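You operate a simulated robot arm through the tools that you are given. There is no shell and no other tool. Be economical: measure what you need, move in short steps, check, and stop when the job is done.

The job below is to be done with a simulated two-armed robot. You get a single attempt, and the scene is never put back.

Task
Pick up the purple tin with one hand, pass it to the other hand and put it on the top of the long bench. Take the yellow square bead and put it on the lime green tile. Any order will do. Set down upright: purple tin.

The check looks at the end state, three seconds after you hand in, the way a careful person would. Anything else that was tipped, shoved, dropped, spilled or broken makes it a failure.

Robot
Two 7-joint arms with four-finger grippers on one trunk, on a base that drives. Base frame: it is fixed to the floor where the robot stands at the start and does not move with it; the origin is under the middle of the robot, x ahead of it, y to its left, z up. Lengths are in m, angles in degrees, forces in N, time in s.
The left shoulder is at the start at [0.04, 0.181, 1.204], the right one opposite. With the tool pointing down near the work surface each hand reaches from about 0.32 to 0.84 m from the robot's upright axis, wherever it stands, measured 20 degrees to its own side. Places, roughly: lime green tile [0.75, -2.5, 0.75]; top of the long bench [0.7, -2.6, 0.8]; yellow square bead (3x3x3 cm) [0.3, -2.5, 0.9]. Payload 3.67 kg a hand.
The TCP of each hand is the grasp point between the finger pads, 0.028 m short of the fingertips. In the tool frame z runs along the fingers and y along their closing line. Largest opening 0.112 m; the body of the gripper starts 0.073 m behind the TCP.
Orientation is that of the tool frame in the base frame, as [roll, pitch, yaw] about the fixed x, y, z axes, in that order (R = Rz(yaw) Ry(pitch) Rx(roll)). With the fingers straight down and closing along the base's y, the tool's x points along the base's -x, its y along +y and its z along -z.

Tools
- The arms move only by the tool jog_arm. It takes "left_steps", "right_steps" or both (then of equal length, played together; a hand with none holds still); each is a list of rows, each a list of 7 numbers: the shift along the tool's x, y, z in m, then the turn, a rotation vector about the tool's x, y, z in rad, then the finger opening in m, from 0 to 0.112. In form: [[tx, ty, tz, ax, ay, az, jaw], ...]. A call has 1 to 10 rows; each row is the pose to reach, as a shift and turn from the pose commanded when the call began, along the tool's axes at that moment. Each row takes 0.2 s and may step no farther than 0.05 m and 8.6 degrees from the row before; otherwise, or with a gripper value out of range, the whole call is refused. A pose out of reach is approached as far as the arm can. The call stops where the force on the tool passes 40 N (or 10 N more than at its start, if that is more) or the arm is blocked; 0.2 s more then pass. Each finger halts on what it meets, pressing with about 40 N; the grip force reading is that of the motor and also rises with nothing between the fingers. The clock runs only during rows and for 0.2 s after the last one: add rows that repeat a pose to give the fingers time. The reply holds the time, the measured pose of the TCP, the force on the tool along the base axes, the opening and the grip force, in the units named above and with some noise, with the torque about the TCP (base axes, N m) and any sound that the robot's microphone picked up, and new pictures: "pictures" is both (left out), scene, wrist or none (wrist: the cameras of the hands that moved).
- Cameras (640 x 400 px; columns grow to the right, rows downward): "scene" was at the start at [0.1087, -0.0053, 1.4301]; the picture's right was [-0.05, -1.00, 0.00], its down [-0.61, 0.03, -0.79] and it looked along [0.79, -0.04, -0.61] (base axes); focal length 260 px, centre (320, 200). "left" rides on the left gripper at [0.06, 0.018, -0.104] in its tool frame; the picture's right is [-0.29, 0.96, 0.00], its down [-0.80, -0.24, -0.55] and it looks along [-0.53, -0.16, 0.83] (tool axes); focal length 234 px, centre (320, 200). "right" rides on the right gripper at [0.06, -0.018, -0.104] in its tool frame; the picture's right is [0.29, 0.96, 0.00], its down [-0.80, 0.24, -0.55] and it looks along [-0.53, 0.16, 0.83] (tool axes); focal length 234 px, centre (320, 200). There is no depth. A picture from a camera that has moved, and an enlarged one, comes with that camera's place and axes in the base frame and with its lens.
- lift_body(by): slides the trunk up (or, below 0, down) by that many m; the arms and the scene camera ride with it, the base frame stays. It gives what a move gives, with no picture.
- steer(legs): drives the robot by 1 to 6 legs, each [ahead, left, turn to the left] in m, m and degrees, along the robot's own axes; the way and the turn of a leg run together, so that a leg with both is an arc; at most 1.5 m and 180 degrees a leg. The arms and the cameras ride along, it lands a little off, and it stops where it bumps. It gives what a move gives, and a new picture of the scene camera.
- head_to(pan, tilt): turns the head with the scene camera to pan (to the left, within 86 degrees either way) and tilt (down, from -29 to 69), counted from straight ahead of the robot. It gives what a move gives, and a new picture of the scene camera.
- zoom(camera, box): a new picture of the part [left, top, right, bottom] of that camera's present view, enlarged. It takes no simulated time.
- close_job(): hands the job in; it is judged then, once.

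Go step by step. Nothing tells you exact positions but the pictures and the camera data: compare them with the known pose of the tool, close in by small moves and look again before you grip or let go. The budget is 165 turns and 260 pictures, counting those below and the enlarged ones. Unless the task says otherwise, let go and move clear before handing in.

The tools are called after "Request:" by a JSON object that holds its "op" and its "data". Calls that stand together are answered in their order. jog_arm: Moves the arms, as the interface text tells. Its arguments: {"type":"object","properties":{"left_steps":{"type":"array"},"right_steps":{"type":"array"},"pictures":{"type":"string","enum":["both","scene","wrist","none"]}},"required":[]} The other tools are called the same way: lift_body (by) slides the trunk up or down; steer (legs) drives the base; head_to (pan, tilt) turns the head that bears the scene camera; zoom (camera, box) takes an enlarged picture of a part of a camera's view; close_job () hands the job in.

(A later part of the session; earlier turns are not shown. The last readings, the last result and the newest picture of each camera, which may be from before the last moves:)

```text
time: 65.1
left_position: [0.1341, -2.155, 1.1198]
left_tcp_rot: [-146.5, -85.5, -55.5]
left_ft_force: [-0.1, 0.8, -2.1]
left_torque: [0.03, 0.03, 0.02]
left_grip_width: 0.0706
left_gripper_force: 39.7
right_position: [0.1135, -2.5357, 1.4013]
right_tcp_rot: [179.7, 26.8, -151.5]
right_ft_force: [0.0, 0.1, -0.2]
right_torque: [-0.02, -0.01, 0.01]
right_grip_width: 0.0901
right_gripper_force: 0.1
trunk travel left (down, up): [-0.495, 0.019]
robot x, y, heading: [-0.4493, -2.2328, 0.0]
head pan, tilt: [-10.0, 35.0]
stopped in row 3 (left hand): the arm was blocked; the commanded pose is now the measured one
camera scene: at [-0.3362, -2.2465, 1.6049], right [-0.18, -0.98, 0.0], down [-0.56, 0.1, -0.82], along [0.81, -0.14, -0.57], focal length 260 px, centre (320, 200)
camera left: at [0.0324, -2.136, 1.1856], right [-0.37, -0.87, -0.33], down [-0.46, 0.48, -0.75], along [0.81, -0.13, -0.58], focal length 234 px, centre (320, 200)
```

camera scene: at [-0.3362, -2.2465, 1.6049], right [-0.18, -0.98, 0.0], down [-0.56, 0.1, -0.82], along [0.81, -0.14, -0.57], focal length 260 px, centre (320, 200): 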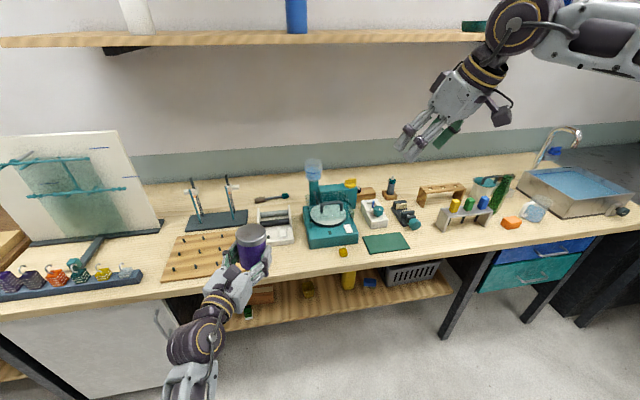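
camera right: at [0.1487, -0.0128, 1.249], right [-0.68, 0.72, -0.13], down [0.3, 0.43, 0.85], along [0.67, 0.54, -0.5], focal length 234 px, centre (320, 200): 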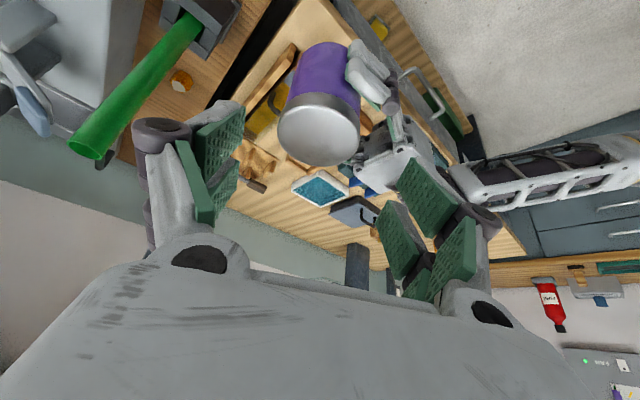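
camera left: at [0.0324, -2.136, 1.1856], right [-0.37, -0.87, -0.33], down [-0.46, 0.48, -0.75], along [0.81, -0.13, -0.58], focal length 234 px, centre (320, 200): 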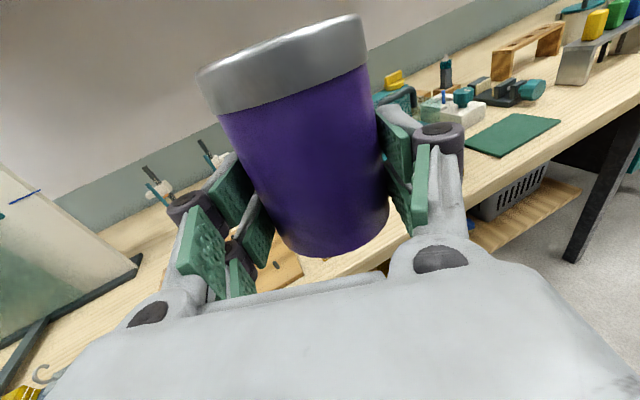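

The arm is near a joint limit here. I swing the heading back to about 45° (which still keeps the wrist off the bench), level the tin, and extend the arm.

Request:
{"op": "jog_arm", "data": {"left_steps": [[0.005, 0.01, 0.02, -0.1, 0.016, -0.011, 0.05], [0.01, 0.03, 0.04, -0.2, 0.033, -0.022, 0.05], [0.02, 0.045, 0.06, -0.3, 0.05, -0.033, 0.05], [0.03, 0.063, 0.0965, -0.4, 0.065, -0.044, 0.05], [0.03, 0.063, 0.0965, -0.4, 0.065, -0.044, 0.05]]}}

```text
time: 66.3
left_position: [0.2012, -2.2522, 1.1417]
left_tcp_rot: [99.7, -88.9, 35.3]
left_ft_force: [-0.3, -0.6, -2.2]
left_torque: [0.07, 0.07, -0.03]
left_grip_width: 0.0708
left_gripper_force: 40.0
right_position: [0.112, -2.5368, 1.4014]
right_tcp_rot: [179.7, 26.7, -151.5]
right_ft_force: [0.6, -0.1, -0.6]
right_torque: [-0.03, 0.01, -0.01]
right_grip_width: 0.0902
right_gripper_force: 0.1
trunk travel left (down, up): [-0.495, 0.019]
robot x, y, heading: [-0.4445, -2.2309, -0.4]
head pan, tilt: [-10.0, 35.0]
camera scene: at [-0.3369, -2.2467, 1.6049], right [-0.18, -0.98, 0.0], down [-0.56, 0.1, -0.82], along [0.81, -0.14, -0.57], focal length 260 px, centre (320, 200)
camera left: at [0.1145, -2.1902, 1.2029], right [-0.68, -0.68, -0.27], down [-0.23, 0.55, -0.8], along [0.69, -0.48, -0.54], focal length 234 px, centre (320, 200)
```

scene: 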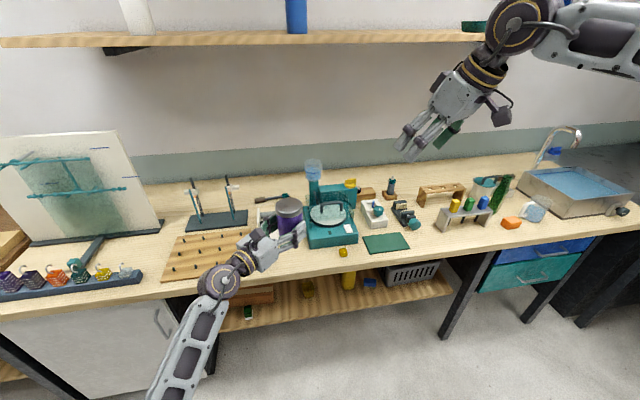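
left: 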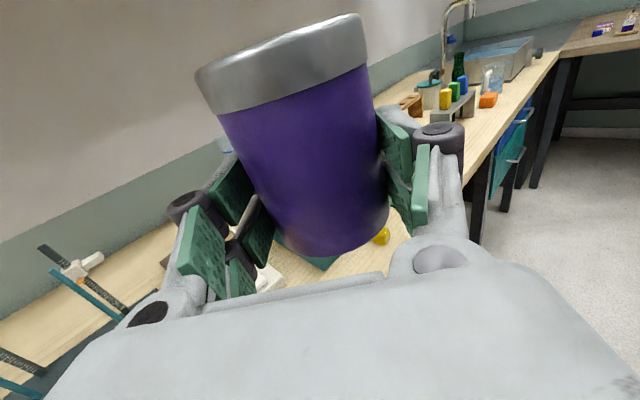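

The tin is level, heading ~−45°. I lower the trunk 20 cm and drive forward to bring it over the free strip.

Request:
{"op": "lift_body", "data": {"by": -0.2}}

Request:
{"op": "steer", "data": {"legs": [[0.15, -0.03, 0]]}}

Request:
{"op": "zoom", "data": {"camera": "left", "box": [0, 0, 640, 400]}}

Request:
{"op": "zoom", "data": {"camera": "scene", "box": [180, 150, 420, 300]}}

```text
time: 68.5
left_position: [0.1999, -2.2507, 0.9415]
left_tcp_rot: [99.4, -89.0, 35.5]
left_ft_force: [0.2, 0.9, -3.6]
left_torque: [0.04, 0.05, 0.01]
left_grip_width: 0.0708
left_gripper_force: 39.8
right_position: [0.1132, -2.5366, 1.2002]
right_tcp_rot: [179.8, 26.9, -151.4]
right_ft_force: [0.8, -0.1, -0.6]
right_torque: [-0.04, 0.0, 0.01]
right_grip_width: 0.09
right_gripper_force: 0.1
trunk travel left (down, up): [-0.295, 0.219]
robot x, y, heading: [-0.4458, -2.2266, -0.0]
head pan, tilt: [-10.0, 35.0]
```

```text
time: 69.8
left_position: [0.351, -2.2857, 0.941]
left_tcp_rot: [101.1, -89.0, 33.8]
left_ft_force: [-0.5, -0.2, -2.9]
left_torque: [0.04, 0.06, -0.01]
left_grip_width: 0.0707
left_gripper_force: 40.0
right_position: [0.2608, -2.5687, 1.2003]
right_tcp_rot: [179.7, 26.8, -151.6]
right_ft_force: [-0.6, 0.1, 0.5]
right_torque: [0.04, -0.01, -0.01]
right_grip_width: 0.0901
right_gripper_force: 0.2
trunk travel left (down, up): [-0.295, 0.219]
robot x, y, heading: [-0.2967, -2.2623, -0.2]
head pan, tilt: [-10.0, 35.0]
camera scene: at [-0.1871, -2.2776, 1.4044], right [-0.18, -0.98, 0.0], down [-0.56, 0.1, -0.82], along [0.81, -0.15, -0.57], focal length 260 px, centre (320, 200)
```

scene: 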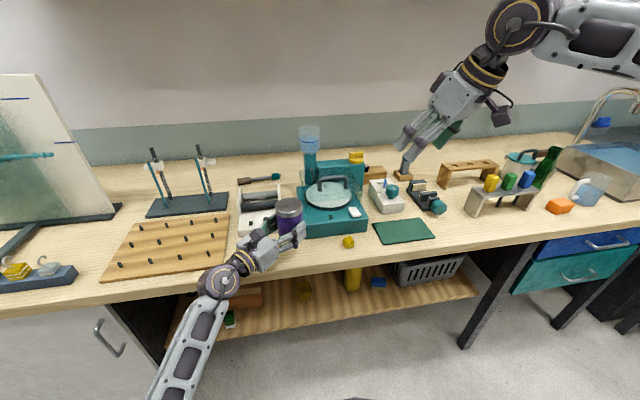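

```text
1.00 times, centred on (320, 200) of left (not enlarged: the box is as wide or as high as the picture)
camera zoom: at [0.2641, -2.2225, 1.002], right [-0.68, -0.68, -0.27], down [-0.23, 0.55, -0.8], along [0.69, -0.48, -0.54], focal length 234 px, centre (320, 200)
```

zoom: 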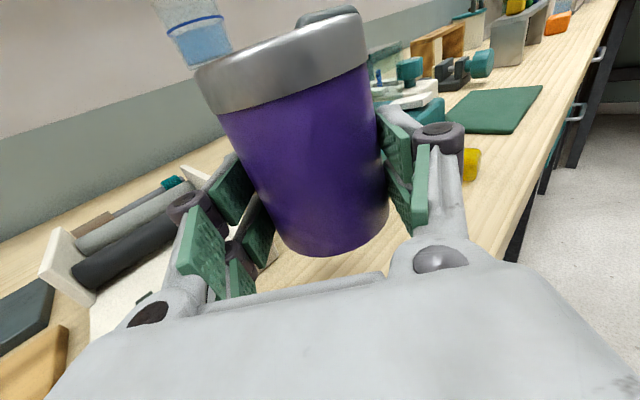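

```text
2.67 times, centred on (300, 225) of scene
camera zoom: at [-0.1871, -2.2776, 1.4044], right [-0.18, -0.98, 0.0], down [-0.56, 0.1, -0.82], along [0.81, -0.15, -0.57], focal length 693 px, centre (373, 133)
```

zoom: 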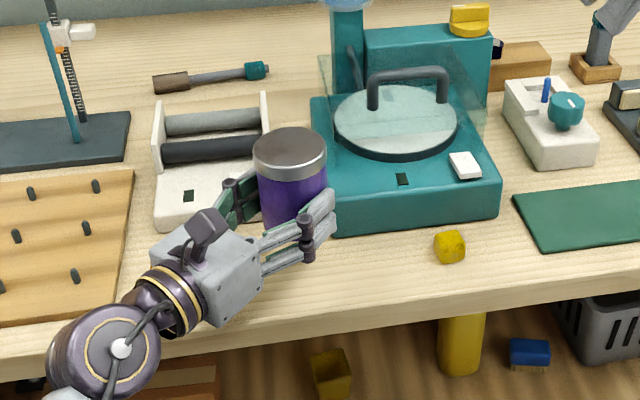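

An orange bead at about (0.40, −2.15) limits the left side, so I'll set the tin at about (0.395, −2.31): clear of machine, bead and edge. I creep there.

Request:
{"op": "steer", "data": {"legs": [[0.039, -0.019, 0]]}}

Request:
{"op": "zoom", "data": {"camera": "scene", "box": [180, 150, 420, 300]}}

```text
time: 70.8
left_position: [0.3876, -2.3031, 0.94]
left_tcp_rot: [105.4, -88.9, 29.4]
left_ft_force: [0.0, -0.2, -2.6]
left_torque: [-0.01, 0.02, -0.03]
left_grip_width: 0.0706
left_gripper_force: 39.8
right_position: [0.2989, -2.5865, 1.2007]
right_tcp_rot: [179.7, 26.7, -151.7]
right_ft_force: [0.2, -0.5, -0.9]
right_torque: [0.0, 0.0, 0.01]
right_grip_width: 0.09
right_gripper_force: 0.0
trunk travel left (down, up): [-0.295, 0.219]
robot x, y, heading: [-0.2572, -2.2803, -0.6]
head pan, tilt: [-10.0, 35.0]
camera scene: at [-0.1493, -2.2959, 1.4044], right [-0.18, -0.98, 0.0], down [-0.56, 0.1, -0.82], along [0.81, -0.15, -0.57], focal length 260 px, centre (320, 200)
```

scene: 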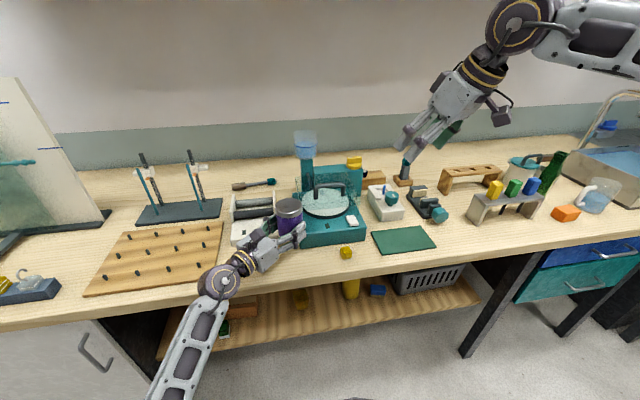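

```text
2.67 times, centred on (300, 225) of scene
camera zoom: at [-0.1493, -2.2959, 1.4044], right [-0.18, -0.98, 0.0], down [-0.56, 0.1, -0.82], along [0.81, -0.15, -0.57], focal length 693 px, centre (373, 133)
```

zoom: 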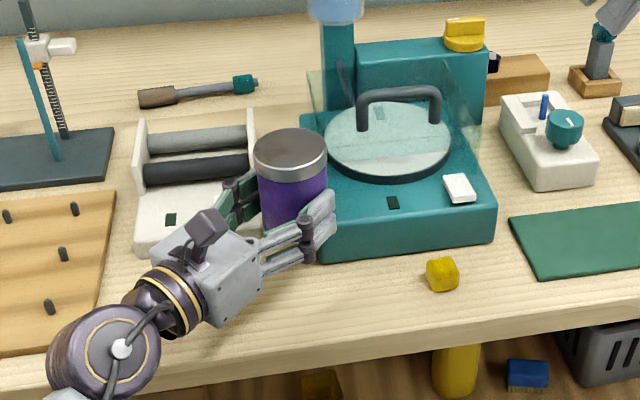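

I check the orange bead's place relative to the left hand with the right wrist camera before lowering.

Request:
{"op": "zoom", "data": {"camera": "right", "box": [240, 0, 640, 250]}}

```text
1.60 times, centred on (440, 125) of right
camera zoom: at [0.2198, -2.6501, 1.2673], right [-0.68, 0.72, -0.13], down [0.29, 0.43, 0.85], along [0.67, 0.55, -0.5], focal length 375 px, centre (128, 320)
```

zoom: 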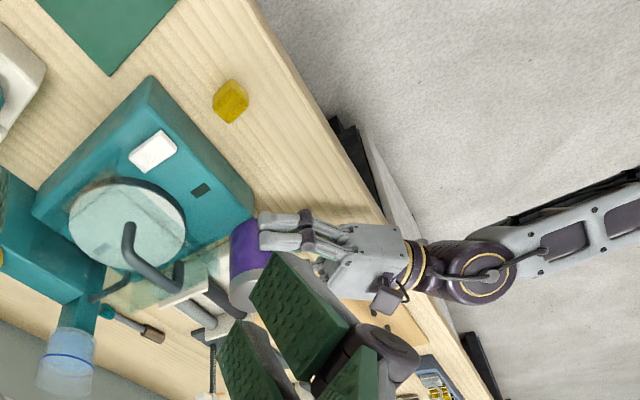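

By estimate the hand clears the bead by ~1.5–2 cm; I shift 1 cm further right and lower to just above the bench.

Request:
{"op": "jog_arm", "data": {"left_steps": [[0, 0.0085, 0.0085, 0, 0, 0, 0.05], [-0.03, 0.0085, 0.0085, 0, 0, 0, 0.05], [-0.06, 0.0085, 0.0085, 0, 0, 0, 0.05], [-0.085, 0.0085, 0.0085, 0, 0, 0, 0.05]], "pictures": "wrist"}}

Request:
{"op": "zoom", "data": {"camera": "scene", "box": [180, 170, 420, 320]}}

```text
time: 71.5
left_position: [0.3861, -2.3171, 0.9009]
left_tcp_rot: [57.6, -89.1, 77.0]
left_ft_force: [-7.1, 1.5, 10.7]
left_torque: [1.38, 1.36, 0.54]
left_grip_width: 0.0701
left_gripper_force: 39.5
right_position: [0.2986, -2.5859, 1.2023]
right_tcp_rot: [179.8, 26.9, -151.8]
right_ft_force: [0.4, -0.2, -0.2]
right_torque: [-0.02, 0.03, 0.0]
right_grip_width: 0.09
right_gripper_force: 0.1
trunk travel left (down, up): [-0.295, 0.219]
robot x, y, heading: [-0.2597, -2.28, -0.0]
head pan, tilt: [-10.0, 35.0]
stopped in row 3 (left hand): the force on the tool passed its limit at 67 N (the readings are from after the stop); the commanded pose is now the measured one
camera left: at [0.2995, -2.2547, 0.9593], right [-0.68, -0.68, -0.28], down [-0.22, 0.55, -0.8], along [0.7, -0.49, -0.53], focal length 234 px, centre (320, 200)
```

left: 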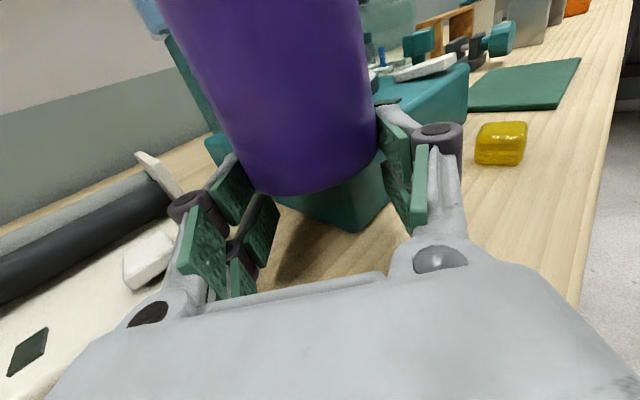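

```text
2.67 times, centred on (300, 245) of scene
camera zoom: at [-0.1504, -2.2957, 1.4043], right [-0.18, -0.98, 0.0], down [-0.56, 0.1, -0.82], along [0.81, -0.15, -0.57], focal length 693 px, centre (373, 80)
```

zoom: 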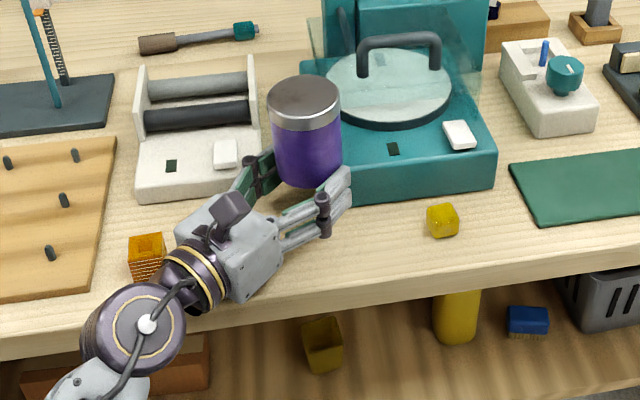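

The tin touched the machine's base corner (bench is ≈0.84 high, so things are nearer than I computed) and slid up in the grip. I raise the hand gently and look.

Request:
{"op": "jog_arm", "data": {"left_steps": [[0.01, 0, 0, 0, 0, 0, 0.05], [0.025, 0, 0, 0, 0, 0, 0.05], [0.045, 0, 0, 0, 0, 0, 0.05], [0.065, 0, 0, 0, 0, 0, 0.05]]}}

Request:
{"op": "zoom", "data": {"camera": "scene", "box": [180, 150, 420, 300]}}

```text
time: 72.5
left_position: [0.3865, -2.3166, 0.9621]
left_tcp_rot: [72.2, -89.1, 62.4]
left_ft_force: [1.0, 0.5, -3.0]
left_torque: [0.02, 0.0, -0.02]
left_grip_width: 0.07
left_gripper_force: 40.0
right_position: [0.2987, -2.587, 1.2009]
right_tcp_rot: [179.7, 26.9, -151.7]
right_ft_force: [0.0, -0.3, 0.0]
right_torque: [-0.01, -0.04, -0.01]
right_grip_width: 0.0898
right_gripper_force: 0.1
trunk travel left (down, up): [-0.295, 0.219]
robot x, y, heading: [-0.2616, -2.2805, -0.4]
head pan, tilt: [-10.0, 35.0]
camera scene: at [-0.1497, -2.2963, 1.4044], right [-0.18, -0.98, 0.0], down [-0.56, 0.1, -0.82], along [0.81, -0.15, -0.57], focal length 260 px, centre (320, 200)
camera left: at [0.3006, -2.2534, 1.0219], right [-0.68, -0.68, -0.28], down [-0.22, 0.55, -0.8], along [0.7, -0.49, -0.53], focal length 234 px, centre (320, 200)
```

scene: 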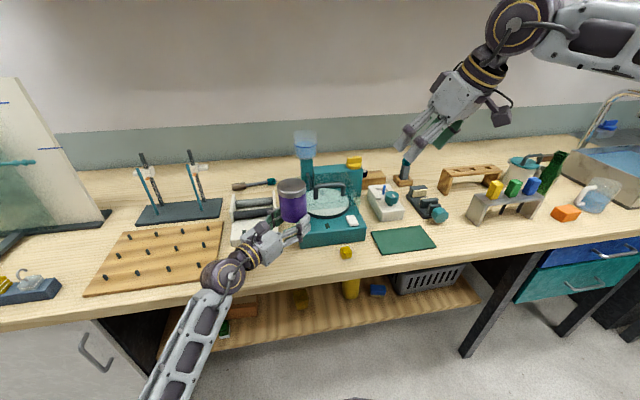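
left: 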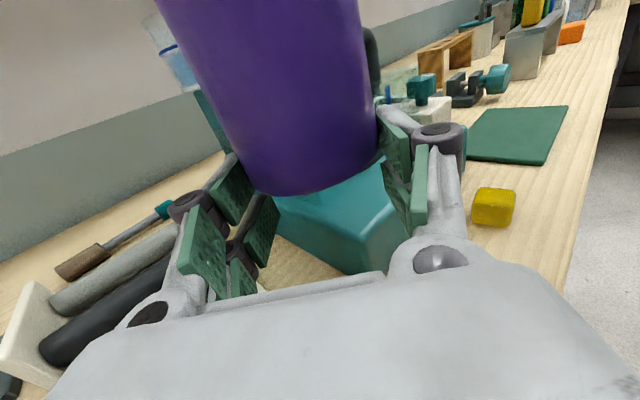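

```text
2.67 times, centred on (300, 225) of scene
camera zoom: at [-0.1497, -2.2963, 1.4044], right [-0.18, -0.98, 0.0], down [-0.56, 0.1, -0.82], along [0.81, -0.15, -0.57], focal length 693 px, centre (373, 133)
```

zoom: 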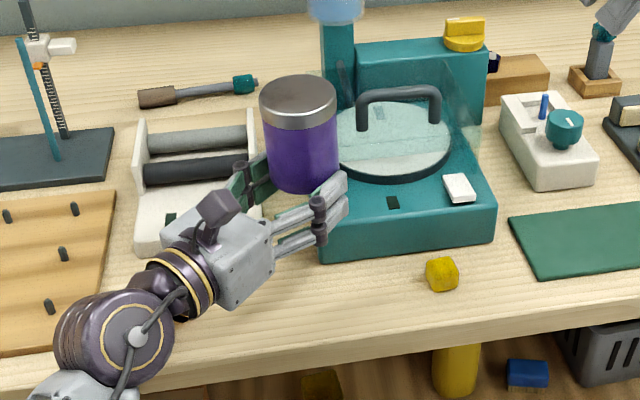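

The tin hung over the machine's corner; nothing seems displaced. I'll let the right hand take the lid from above so that the left can re-grip properly. I bring the right hand above the tin.

Request:
{"op": "jog_arm", "data": {"right_steps": [[-0.015, 0.035, 0.01, 0, 0, 0, 0.1], [-0.035, 0.07, 0.025, 0, 0, 0, 0.1], [-0.06, 0.105, 0.045, 0, 0, 0, 0.1], [-0.085, 0.135, 0.07, 0, 0, 0, 0.1], [-0.105, 0.165, 0.09, 0, 0, 0, 0.1], [-0.1215, 0.188, 0.1108, 0, 0, 0, 0.1]]}}

Request:
{"op": "zoom", "data": {"camera": "scene", "box": [180, 100, 420, 250]}}

```text
time: 73.9
left_position: [0.3891, -2.3159, 0.9602]
left_tcp_rot: [80.1, -89.1, 54.5]
left_ft_force: [1.5, -0.1, -1.3]
left_torque: [0.0, 0.05, -0.01]
left_grip_width: 0.0699
left_gripper_force: 40.0
right_position: [0.3501, -2.3461, 1.1585]
right_tcp_rot: [179.6, 26.7, -151.8]
right_ft_force: [0.8, -0.7, 0.0]
right_torque: [0.0, 0.05, 0.01]
right_grip_width: 0.0996
right_gripper_force: 0.0
trunk travel left (down, up): [-0.295, 0.219]
robot x, y, heading: [-0.2527, -2.279, -0.2]
head pan, tilt: [-10.0, 35.0]
camera scene: at [-0.147, -2.2963, 1.4041], right [-0.18, -0.98, 0.0], down [-0.57, 0.1, -0.82], along [0.8, -0.15, -0.58], focal length 260 px, centre (320, 200)
camera right: at [0.2708, -2.4093, 1.2246], right [-0.68, 0.72, -0.12], down [0.3, 0.43, 0.85], along [0.67, 0.55, -0.5], focal length 234 px, centre (320, 200)
```

scene: 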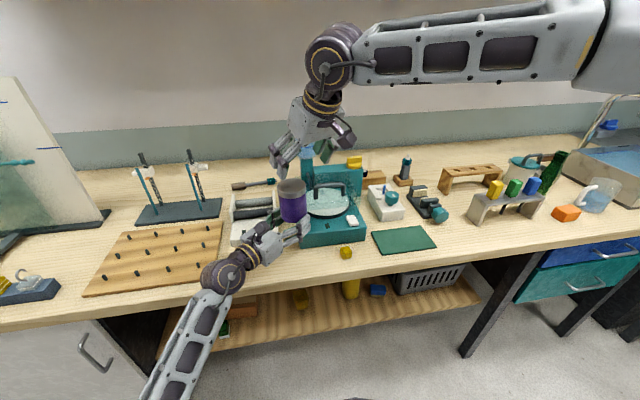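
right: 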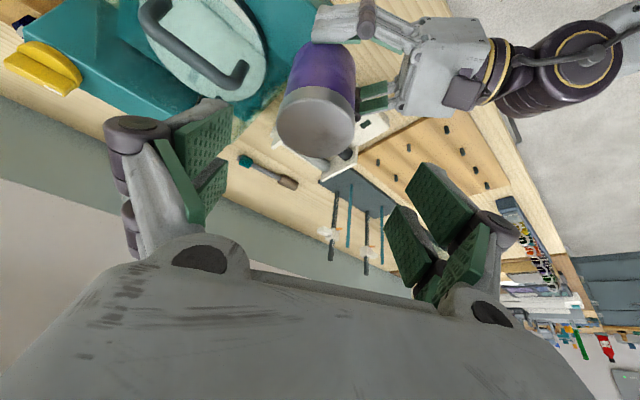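

```text
2.67 times, centred on (300, 175) of scene
camera zoom: at [-0.147, -2.2963, 1.4041], right [-0.18, -0.98, 0.0], down [-0.57, 0.1, -0.82], along [0.8, -0.15, -0.58], focal length 693 px, centre (373, 267)
```

zoom: 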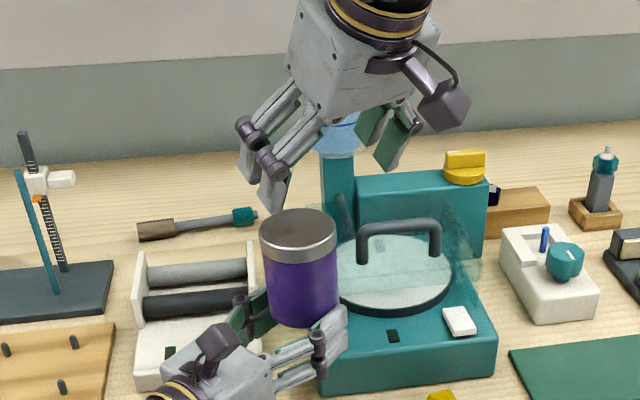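

The tin's axis is confirmed near (0.389, −2.327). I lower the right hand around the lid.

Request:
{"op": "jog_arm", "data": {"right_steps": [[0.002, 0, 0.03, 0, 0, 0, 0.105], [0.004, -0.001, 0.065, 0, 0, 0, 0.105], [0.006, -0.002, 0.095, 0, 0, 0, 0.105], [0.008, -0.002, 0.121, 0, 0, 0, 0.105]]}}

Request:
{"op": "zoom", "data": {"camera": "scene", "box": [200, 120, 392, 240]}}

```text
time: 74.9
left_position: [0.3878, -2.3164, 0.9603]
left_tcp_rot: [74.2, -89.2, 60.4]
left_ft_force: [-0.5, 0.0, -3.2]
left_torque: [0.05, 0.02, -0.04]
left_grip_width: 0.0697
left_gripper_force: 39.7
right_position: [0.385, -2.3307, 1.0465]
right_tcp_rot: [179.7, 26.7, -151.7]
right_ft_force: [-0.2, -0.5, 0.2]
right_torque: [-0.01, -0.04, 0.05]
right_grip_width: 0.1049
right_gripper_force: 0.1
right hand out of reach, approached as far as the arm can: row 4
trunk travel left (down, up): [-0.295, 0.219]
robot x, y, heading: [-0.2578, -2.2802, -0.2]
head pan, tilt: [-10.0, 35.0]
camera scene: at [-0.149, -2.2963, 1.4044], right [-0.18, -0.98, 0.0], down [-0.56, 0.1, -0.82], along [0.81, -0.15, -0.57], focal length 260 px, centre (320, 200)
camera right: at [0.3064, -2.3936, 1.1128], right [-0.68, 0.72, -0.13], down [0.29, 0.43, 0.86], along [0.67, 0.55, -0.5], focal length 234 px, centre (320, 200)
```

scene: 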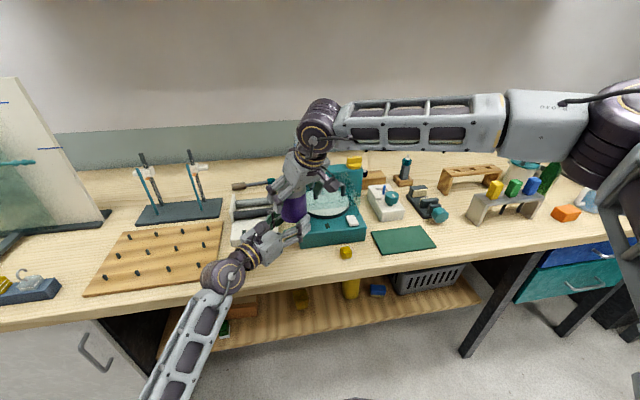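
right: 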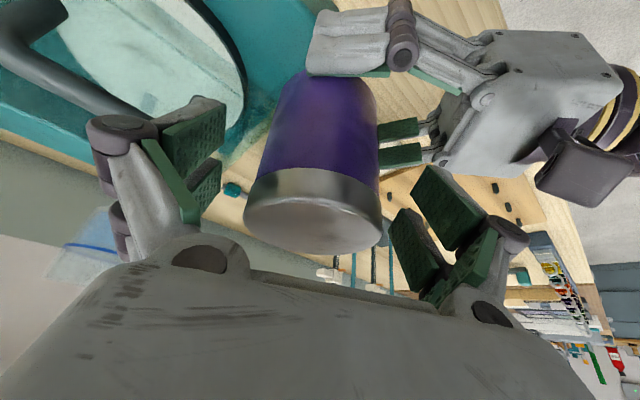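

```text
3.33 times, centred on (296, 180) of scene
camera zoom: at [-0.149, -2.2963, 1.4044], right [-0.18, -0.98, 0.0], down [-0.56, 0.1, -0.82], along [0.81, -0.15, -0.57], focal length 867 px, centre (400, 267)
```

zoom: 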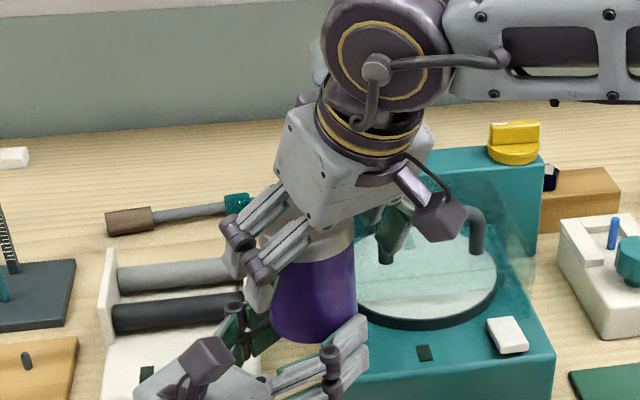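

The lid sits centred between the right pads, as at the first grip. I close the right hand.

Request:
{"op": "jog_arm", "data": {"right_steps": [[0, 0, 0, 0, 0, 0, 0.09], [0, 0, 0, 0, 0, 0, 0.075], [0, 0, 0, 0, 0, 0, 0.06], [0, 0, 0, 0, 0, 0, 0.05], [0, 0, 0, 0, 0, 0, 0.05]], "pictures": "wrist"}}

```text
time: 76.1
left_position: [0.3877, -2.315, 0.9619]
left_tcp_rot: [74.0, -89.2, 60.7]
left_ft_force: [3.1, -1.2, -2.3]
left_torque: [0.8, 0.55, 0.15]
left_grip_width: 0.0699
left_gripper_force: 40.5
right_position: [0.3849, -2.3297, 1.0471]
right_tcp_rot: [179.7, 26.8, -151.7]
right_ft_force: [-2.7, 1.3, 0.6]
right_torque: [-0.61, -0.29, -0.09]
right_grip_width: 0.0709
right_gripper_force: 39.8
trunk travel left (down, up): [-0.295, 0.219]
robot x, y, heading: [-0.2537, -2.2822, -0.2]
head pan, tilt: [-10.0, 35.0]
camera right: at [0.3058, -2.3934, 1.1131], right [-0.68, 0.72, -0.13], down [0.29, 0.43, 0.85], along [0.67, 0.55, -0.5], focal length 234 px, centre (320, 200)
```

right: 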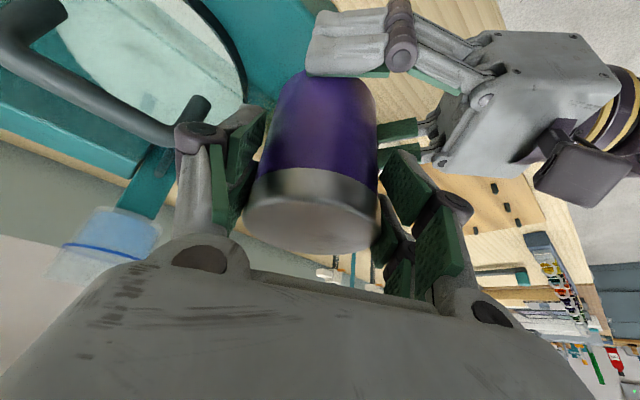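

Right hand holds the tin. Now the left hand opens and withdraws along its own axis.

Request:
{"op": "jog_arm", "data": {"left_steps": [[0, 0, 0, 0, 0, 0, 0.085], [0, 0, 0, 0, 0, 0, 0.1], [0, 0, -0.01, 0, 0, 0, 0.1], [0, 0, -0.05, 0, 0, 0, 0.1], [0, 0, -0.09, 0, 0, 0, 0.1], [0, 0, -0.12, 0, 0, 0, 0.1]], "pictures": "scene"}}

```text
time: 77.5
left_position: [0.3034, -2.2296, 0.9635]
left_tcp_rot: [66.9, -89.1, 67.7]
left_ft_force: [-0.3, 0.1, 0.1]
left_torque: [-0.02, 0.02, -0.01]
left_grip_width: 0.1001
left_gripper_force: 0.1
right_position: [0.3845, -2.3298, 1.0468]
right_tcp_rot: [179.7, 26.8, -151.7]
right_ft_force: [0.1, -0.1, 0.3]
right_torque: [-0.07, 0.05, 0.0]
right_grip_width: 0.0706
right_gripper_force: 40.3
trunk travel left (down, up): [-0.295, 0.219]
robot x, y, heading: [-0.2569, -2.2791, -0.2]
head pan, tilt: [-10.0, 35.0]
camera scene: at [-0.1498, -2.2955, 1.4045], right [-0.18, -0.98, 0.0], down [-0.56, 0.1, -0.82], along [0.81, -0.15, -0.57], focal length 260 px, centre (320, 200)
```

scene: 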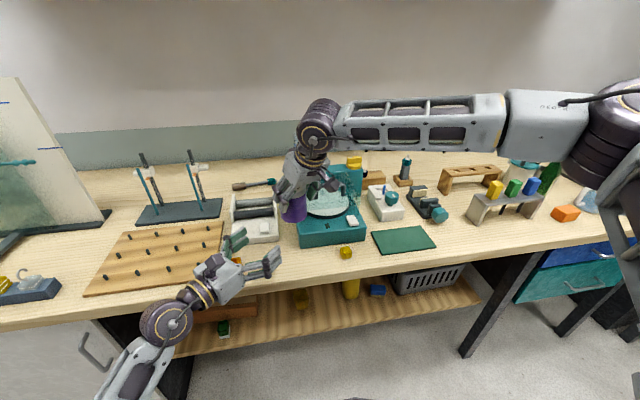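

The tin hangs from the right hand. I raise it a little and back the base away from the bench.

Request:
{"op": "jog_arm", "data": {"right_steps": [[-0.009, 0, -0.018, 0, 0, 0, 0.05], [-0.02, 0, -0.04, 0, 0, 0, 0.05], [-0.03, 0, -0.06, 0, 0, 0, 0.05]], "pictures": "none"}}

Request:
{"op": "steer", "data": {"legs": [[-0.22, 0, 0]]}}

Request:
{"op": "zoom", "data": {"camera": "scene", "box": [200, 120, 392, 240]}}

```text
time: 78.3
left_position: [0.303, -2.2295, 0.9632]
left_tcp_rot: [71.3, -89.2, 63.3]
left_ft_force: [-0.6, -0.8, -0.5]
left_torque: [0.02, 0.02, 0.01]
left_grip_width: 0.1001
left_gripper_force: 0.1
right_position: [0.3841, -2.3303, 1.1136]
right_tcp_rot: [179.7, 26.7, -151.7]
right_ft_force: [0.0, -0.2, -2.5]
right_torque: [-0.05, 0.02, -0.01]
right_grip_width: 0.0709
right_gripper_force: 40.4
trunk travel left (down, up): [-0.295, 0.219]
robot x, y, heading: [-0.2583, -2.2794, -0.6]
head pan, tilt: [-10.0, 35.0]
```

```text
time: 80.1
left_position: [0.0775, -2.2263, 0.9645]
left_tcp_rot: [70.5, -89.2, 64.3]
left_ft_force: [-0.9, -1.0, 0.2]
left_torque: [0.01, 0.01, 0.02]
left_grip_width: 0.1002
left_gripper_force: 0.0
right_position: [0.1599, -2.3267, 1.1124]
right_tcp_rot: [179.7, 26.8, -151.4]
right_ft_force: [-0.4, 0.0, -2.9]
right_torque: [0.0, 0.03, -0.01]
right_grip_width: 0.0709
right_gripper_force: 40.6
trunk travel left (down, up): [-0.295, 0.219]
robot x, y, heading: [-0.486, -2.2822, 0.3]
head pan, tilt: [-10.0, 35.0]
camera scene: at [-0.3749, -2.295, 1.4044], right [-0.17, -0.99, 0.0], down [-0.57, 0.1, -0.82], along [0.81, -0.14, -0.57], focal length 260 px, centre (320, 200)
```

scene: 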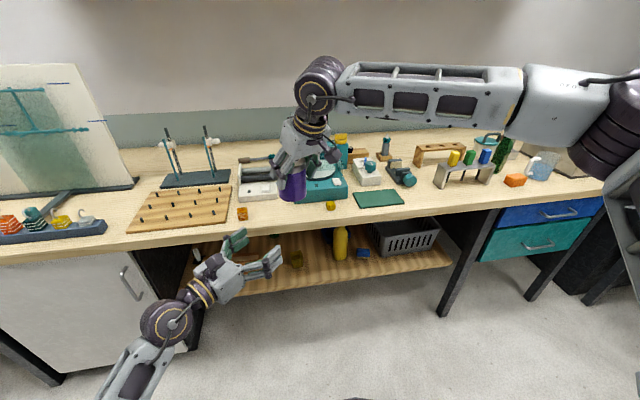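

```text
3.33 times, centred on (296, 180) of scene
camera zoom: at [-0.3749, -2.295, 1.4044], right [-0.17, -0.99, 0.0], down [-0.57, 0.1, -0.82], along [0.81, -0.14, -0.57], focal length 867 px, centre (400, 267)
```

zoom: 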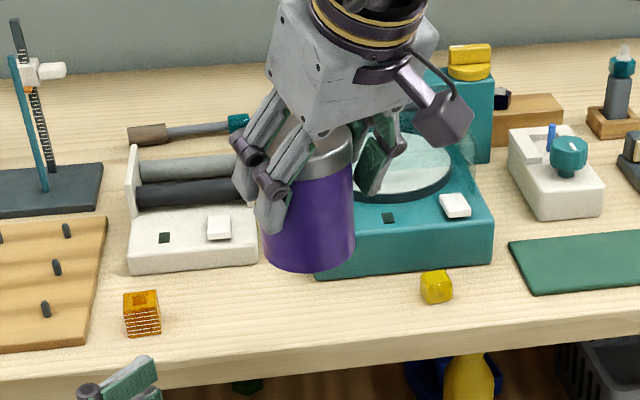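

All objects on the bench are in place. I recomputed with bench z≈0.84: a free spot for the tin is (0.345, −2.31). Now the left hand turns to point along −y again for the re-grip.

Request:
{"op": "jog_arm", "data": {"left_steps": [[0, -0.01, -0.01, -0.131, 0, 0, 0.112], [0, -0.02, -0.02, -0.262, 0, 0, 0.112], [0, -0.03, -0.03, -0.393, 0, 0, 0.112], [0, -0.04, -0.04, -0.524, 0, 0, 0.112], [0, -0.05, -0.05, -0.655, 0, 0, 0.112], [0, -0.05, -0.05, -0.785, 0, 0, 0.112]]}}

```text
time: 81.5
left_position: [0.078, -2.1537, 0.9617]
left_tcp_rot: [28.8, -89.2, 61.1]
left_ft_force: [0.4, -0.6, 0.1]
left_torque: [-0.01, 0.0, 0.02]
left_grip_width: 0.1118
left_gripper_force: 0.0
right_position: [0.16, -2.3273, 1.1129]
right_tcp_rot: [179.7, 26.7, -151.5]
right_ft_force: [0.7, -0.1, -3.3]
right_torque: [-0.01, 0.04, 0.04]
right_grip_width: 0.0707
right_gripper_force: 39.7
trunk travel left (down, up): [-0.295, 0.219]
robot x, y, heading: [-0.4833, -2.2829, 0.2]
head pan, tilt: [-10.0, 35.0]
camera scene: at [-0.3733, -2.2953, 1.4043], right [-0.17, -0.99, 0.0], down [-0.57, 0.1, -0.82], along [0.81, -0.14, -0.57], focal length 260 px, centre (320, 200)
camera left: at [0.0601, -2.0497, 1.0208], right [-0.96, 0.0, -0.28], down [0.23, 0.54, -0.81], along [0.15, -0.84, -0.52], focal length 234 px, centre (320, 200)
```

scene: 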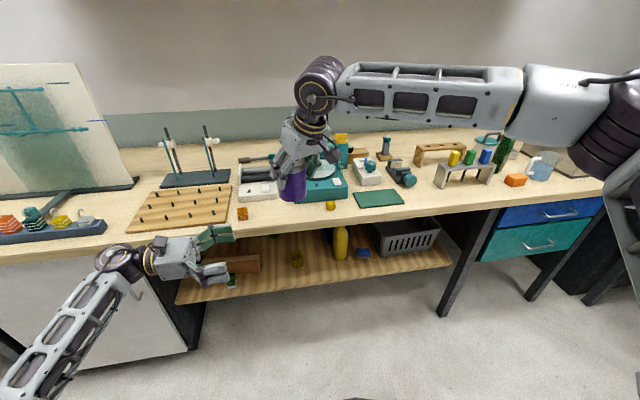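
left: 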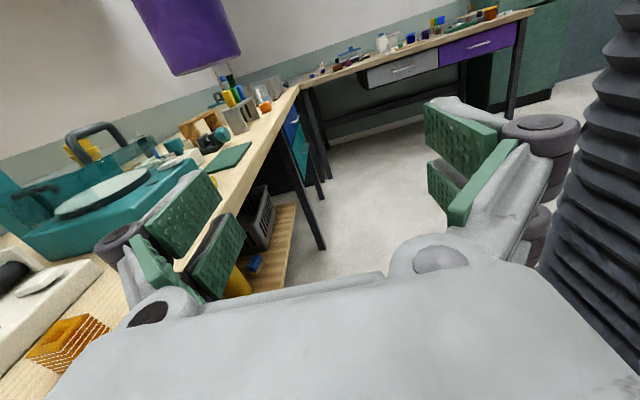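

The tin's bottom is at z≈1.039. I bring the left hand level with the tin's lower body, then view.

Request:
{"op": "jog_arm", "data": {"left_steps": [[0.03, -0.02, 0, 0, 0, 0, 0.112], [0.06, -0.04, 0, 0, 0, 0, 0.112], [0.09, -0.06, 0, 0, 0, 0, 0.112], [0.109, -0.075, 0, 0, 0, 0, 0.112], [0.109, -0.075, 0.03, 0, 0, 0, 0.112]], "pictures": "wrist"}}

```text
time: 82.7
left_position: [0.1526, -2.1849, 1.0709]
left_tcp_rot: [30.4, -89.2, 59.6]
left_ft_force: [-0.1, -0.5, -0.1]
left_torque: [-0.01, -0.01, -0.01]
left_grip_width: 0.1118
left_gripper_force: 0.0
right_position: [0.1603, -2.3283, 1.1131]
right_tcp_rot: [179.7, 26.8, -151.4]
right_ft_force: [-0.1, -0.2, -2.7]
right_torque: [0.01, 0.04, 0.03]
right_grip_width: 0.0704
right_gripper_force: 39.8
trunk travel left (down, up): [-0.295, 0.219]
robot x, y, heading: [-0.4847, -2.276, -0.1]
head pan, tilt: [-10.0, 35.0]
camera left: at [0.1347, -2.0804, 1.1299], right [-0.96, 0.0, -0.28], down [0.23, 0.54, -0.81], along [0.16, -0.84, -0.52], focal length 234 px, centre (320, 200)
```

left: 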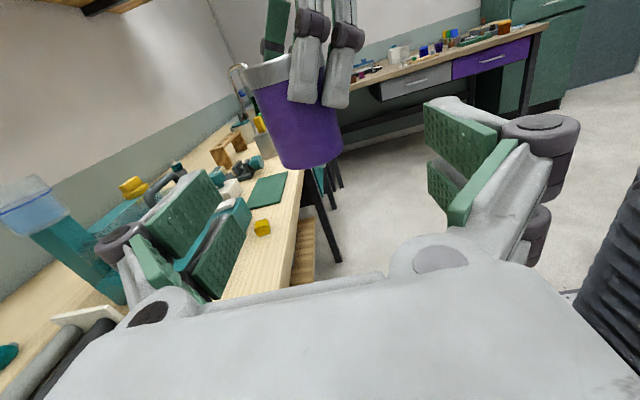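

The tin now sits farther out in the right hand, so the right finger pair is off-centre the other way. I turn the right hand back 26° about the vertical.

Request:
{"op": "jog_arm", "data": {"right_steps": [[0, 0, 0, 0.05, 0, 0.1, 0.05], [0, 0, 0, 0.1, 0, 0.2, 0.05], [0, 0, 0, 0.15, 0, 0.3, 0.05], [0, 0, 0, 0.203, 0, 0.402, 0.05], [0, 0, 0, 0.203, 0, 0.402, 0.05]], "pictures": "none"}}

Request:
{"op": "zoom", "data": {"camera": "left", "box": [200, 0, 440, 200]}}

```text
time: 83.9
left_position: [0.154, -2.1834, 1.0726]
left_tcp_rot: [27.7, -89.2, 62.4]
left_ft_force: [-0.4, 0.2, 0.5]
left_torque: [0.01, -0.01, 0.01]
left_grip_width: 0.1119
left_gripper_force: 0.0
right_position: [0.1458, -2.3491, 1.1133]
right_tcp_rot: [179.6, 26.7, -177.2]
right_ft_force: [0.8, -0.3, -2.6]
right_torque: [0.01, 0.03, -0.01]
right_grip_width: 0.0706
right_gripper_force: 39.9
right hand out of reach, approached as far as the arm can: row 2, 3, 4, 5
trunk travel left (down, up): [-0.295, 0.219]
robot x, y, heading: [-0.4818, -2.2794, 0.2]
head pan, tilt: [-10.0, 35.0]
```

```text
2.00 times, centred on (320, 100) of left
camera zoom: at [0.1348, -2.0791, 1.1295], right [-0.96, 0.0, -0.28], down [0.23, 0.54, -0.81], along [0.16, -0.84, -0.52], focal length 468 px, centre (320, 400)
```

zoom: 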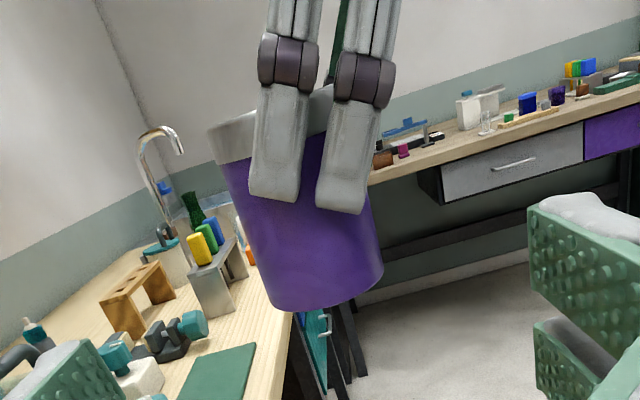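

Now the right finger pair is centred. Tin axis is about (0.158, −2.351). I slide the left hand in.

Request:
{"op": "jog_arm", "data": {"left_steps": [[0, -0.004, 0.04, 0, 0, 0, 0.112], [0, -0.004, 0.08, 0, 0, 0, 0.112], [0, -0.004, 0.12, 0, 0, 0, 0.112], [0, -0.004, 0.145, 0, 0, 0, 0.108], [0, -0.004, 0.158, 0, 0, 0, 0.1]]}}

Request:
{"op": "zoom", "data": {"camera": "scene", "box": [200, 120, 392, 240]}}

```text
time: 85.1
left_position: [0.1582, -2.3412, 1.0735]
left_tcp_rot: [28.3, -89.2, 61.7]
left_ft_force: [-0.6, -0.4, -0.2]
left_torque: [0.0, 0.0, 0.03]
left_grip_width: 0.1
left_gripper_force: 0.1
right_position: [0.1466, -2.3497, 1.1134]
right_tcp_rot: [179.6, 26.7, -177.2]
right_ft_force: [-0.5, 0.3, -2.3]
right_torque: [0.02, 0.02, 0.04]
right_grip_width: 0.0705
right_gripper_force: 39.8
trunk travel left (down, up): [-0.295, 0.219]
robot x, y, heading: [-0.4866, -2.2767, 0.3]
head pan, tilt: [-10.0, 35.0]
camera scene: at [-0.3744, -2.2952, 1.4044], right [-0.17, -0.99, 0.0], down [-0.57, 0.1, -0.82], along [0.81, -0.14, -0.57], focal length 260 px, centre (320, 200)
camera left: at [0.1403, -2.2364, 1.1317], right [-0.96, 0.0, -0.28], down [0.23, 0.54, -0.81], along [0.16, -0.84, -0.52], focal length 234 px, centre (320, 200)
```

scene: 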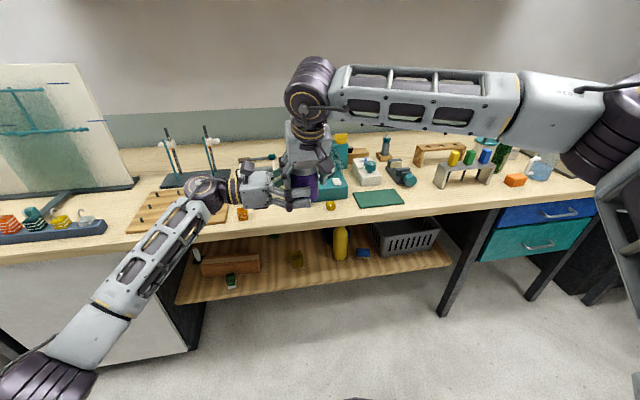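
left: 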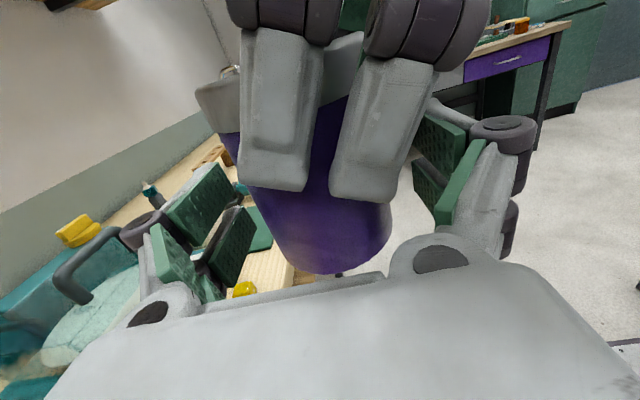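

```text
3.33 times, centred on (296, 180) of scene
camera zoom: at [-0.3744, -2.2952, 1.4044], right [-0.17, -0.99, 0.0], down [-0.57, 0.1, -0.82], along [0.81, -0.14, -0.57], focal length 867 px, centre (400, 267)
```

zoom: 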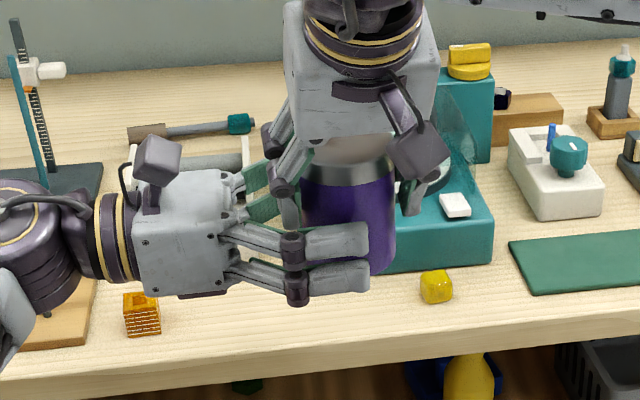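

Geometry looks right. I close the left hand on the tin.

Request:
{"op": "jog_arm", "data": {"left_steps": [[0, 0, 0, 0, 0, 0, 0.085], [0, 0, 0, 0, 0, 0, 0.075], [0, 0, 0, 0, 0, 0, 0.06], [0, 0, 0, 0, 0, 0, 0.05], [0, 0, 0, 0, 0, 0, 0.05]], "pictures": "wrist"}}

```text
time: 86.3
left_position: [0.159, -2.3395, 1.0725]
left_tcp_rot: [26.5, -89.2, 63.7]
left_ft_force: [2.7, 0.9, -0.4]
left_torque: [0.25, -0.52, 0.17]
left_grip_width: 0.0701
left_gripper_force: 39.9
right_position: [0.1452, -2.3494, 1.1122]
right_tcp_rot: [179.7, 26.8, -177.1]
right_ft_force: [-2.6, 0.1, -2.5]
right_torque: [-0.18, 0.69, -0.14]
right_grip_width: 0.0705
right_gripper_force: 39.5
trunk travel left (down, up): [-0.295, 0.219]
robot x, y, heading: [-0.4872, -2.2783, -0.0]
head pan, tilt: [-10.0, 35.0]
camera left: at [0.1403, -2.2358, 1.1315], right [-0.96, -0.01, -0.28], down [0.23, 0.54, -0.81], along [0.16, -0.84, -0.52], focal length 234 px, centre (320, 200)
```

left: 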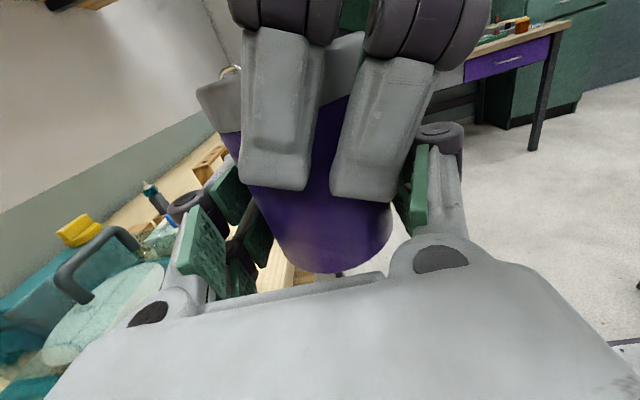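

Both hands hold firmly (0.070/0.0705) with small forces. I open the right hand slightly and draw it back along its axis.

Request:
{"op": "jog_arm", "data": {"right_steps": [[0, 0, 0, 0, 0, 0, 0.08], [0, 0, 0, 0, 0, 0, 0.088], [0, 0, 0, 0, 0, 0, 0.088], [0, 0, -0.015, 0, 0, 0, 0.088], [0, 0, -0.05, 0, 0, 0, 0.088], [0, 0, -0.095, 0, 0, 0, 0.088], [0, 0, -0.13, 0, 0, 0, 0.088]], "pictures": "scene"}}

Request:
{"op": "zoom", "data": {"camera": "scene", "box": [200, 120, 392, 240]}}

Request:
{"op": "zoom", "data": {"camera": "left", "box": [0, 0, 640, 400]}}

```text
time: 87.9
left_position: [0.1577, -2.341, 1.0737]
left_tcp_rot: [24.5, -89.2, 65.6]
left_ft_force: [-0.2, 1.0, 0.2]
left_torque: [0.03, -0.04, -0.02]
left_grip_width: 0.07
left_gripper_force: 39.5
right_position: [0.0877, -2.3511, 1.2268]
right_tcp_rot: [179.8, 26.6, -177.1]
right_ft_force: [0.6, 0.1, -0.2]
right_torque: [0.03, 0.0, 0.02]
right_grip_width: 0.088
right_gripper_force: 0.0
trunk travel left (down, up): [-0.295, 0.219]
robot x, y, heading: [-0.4816, -2.2794, 0.3]
head pan, tilt: [-10.0, 35.0]
camera scene: at [-0.3753, -2.2948, 1.4045], right [-0.17, -0.99, 0.0], down [-0.56, 0.1, -0.82], along [0.81, -0.14, -0.57], focal length 260 px, centre (320, 200)
```

scene: 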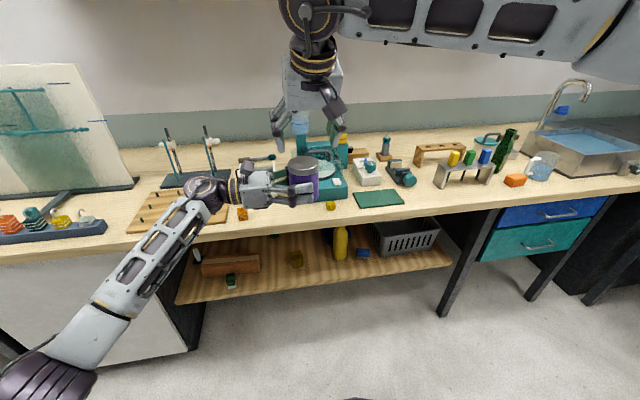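

```text
3.33 times, centred on (296, 180) of scene
camera zoom: at [-0.3753, -2.2948, 1.4045], right [-0.17, -0.99, 0.0], down [-0.56, 0.1, -0.82], along [0.81, -0.14, -0.57], focal length 867 px, centre (400, 267)
```

zoom: 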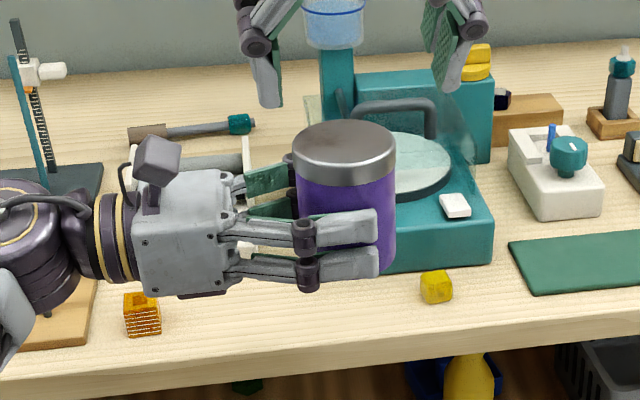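

```text
1.00 times, centred on (320, 200) of left (not enlarged: the box is as wide or as high as the picture)
camera zoom: at [0.1395, -2.2358, 1.1321], right [-0.96, 0.0, -0.28], down [0.23, 0.54, -0.81], along [0.16, -0.84, -0.52], focal length 234 px, centre (320, 200)
```

zoom: 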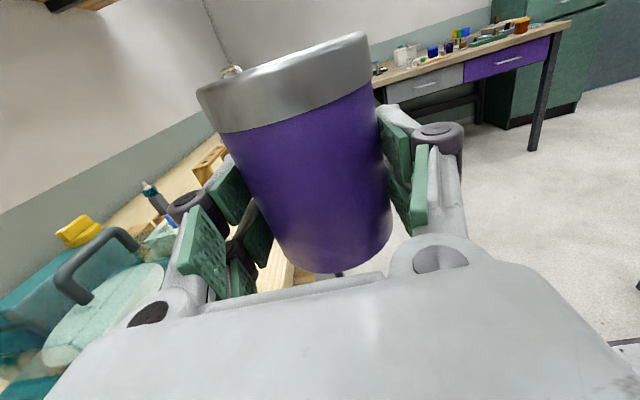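

The tin is well seated in the left hand (bottom 3 cm below its axis). I move the right hand aside, then turn the left hand to −45°.

Request:
{"op": "jog_arm", "data": {"right_steps": [[0, -0.045, -0.01, 0, 0, 0, 0.088], [0, -0.09, -0.02, 0, 0, 0, 0.088], [0, -0.135, -0.03, 0, 0, 0, 0.088], [0, -0.18, -0.03, 0, 0, 0, 0.088], [0, -0.225, -0.03, 0, 0, 0, 0.088], [0, -0.26, -0.03, 0, 0, 0, 0.088]], "pictures": "none"}}

Request:
{"op": "jog_arm", "data": {"left_steps": [[0, 0, -0.01, 0.12, 0, 0, 0.05], [0, 0, -0.02, 0.24, 0, 0, 0.05], [0, 0, -0.03, 0.36, 0, 0, 0.05], [0, 0, -0.03, 0.48, 0, 0, 0.05], [0, 0, -0.03, 0.6, 0, 0, 0.05], [0, 0, -0.03, 0.7, 0, 0, 0.05], [0, 0, -0.03, 0.77, 0, 0, 0.05], [0, 0, -0.03, 0.77, 0, 0, 0.05]]}}

```text
time: 89.3
left_position: [0.1588, -2.3413, 1.0732]
left_tcp_rot: [28.9, -89.2, 61.2]
left_ft_force: [0.2, -0.8, -0.7]
left_torque: [0.01, -0.01, 0.0]
left_grip_width: 0.07
left_gripper_force: 40.4
right_position: [0.0877, -2.6129, 1.2571]
right_tcp_rot: [179.6, 26.7, -177.1]
right_ft_force: [0.8, -0.2, -0.2]
right_torque: [-0.01, 0.0, 0.02]
right_grip_width: 0.0881
right_gripper_force: 0.0
trunk travel left (down, up): [-0.295, 0.219]
robot x, y, heading: [-0.4812, -2.2814, -0.1]
head pan, tilt: [-10.0, 35.0]
```

```text
time: 91.1
left_position: [0.1569, -2.3108, 1.074]
left_tcp_rot: [70.3, -89.1, 64.0]
left_ft_force: [-0.3, 0.9, 0.9]
left_torque: [0.01, 0.01, -0.03]
left_grip_width: 0.0698
left_gripper_force: 40.3
right_position: [0.087, -2.6113, 1.2563]
right_tcp_rot: [179.8, 26.5, -177.1]
right_ft_force: [-1.5, 1.1, 0.1]
right_torque: [0.03, -0.01, 0.0]
right_grip_width: 0.0882
right_gripper_force: 0.1
trunk travel left (down, up): [-0.295, 0.219]
robot x, y, heading: [-0.4868, -2.2804, -0.1]
head pan, tilt: [-10.0, 35.0]
camera scene: at [-0.3744, -2.2948, 1.4044], right [-0.17, -0.99, 0.0], down [-0.57, 0.1, -0.82], along [0.81, -0.14, -0.57], focal length 260 px, centre (320, 200)
camera left: at [0.072, -2.2482, 1.1323], right [-0.69, -0.67, -0.27], down [-0.22, 0.55, -0.8], along [0.69, -0.49, -0.53], focal length 234 px, centre (320, 200)
```

scene: 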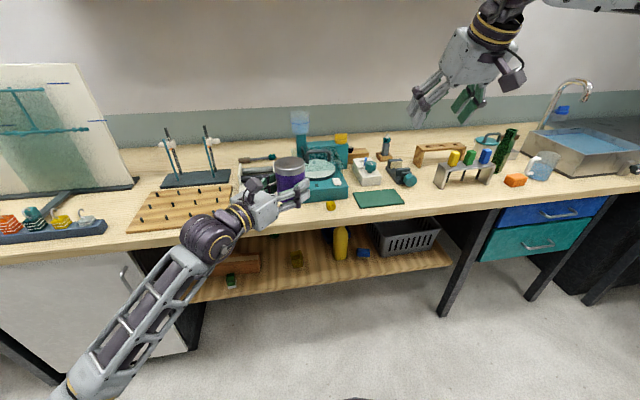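
left: 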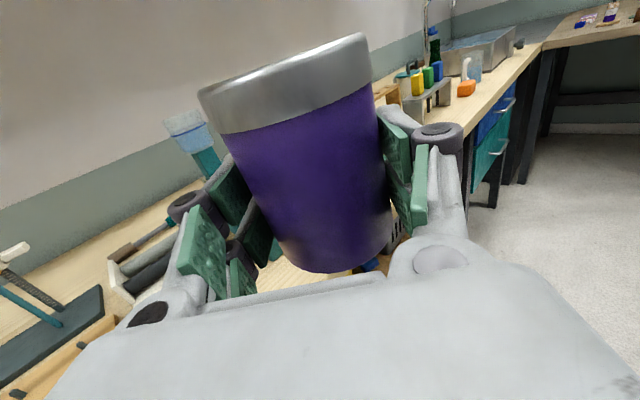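

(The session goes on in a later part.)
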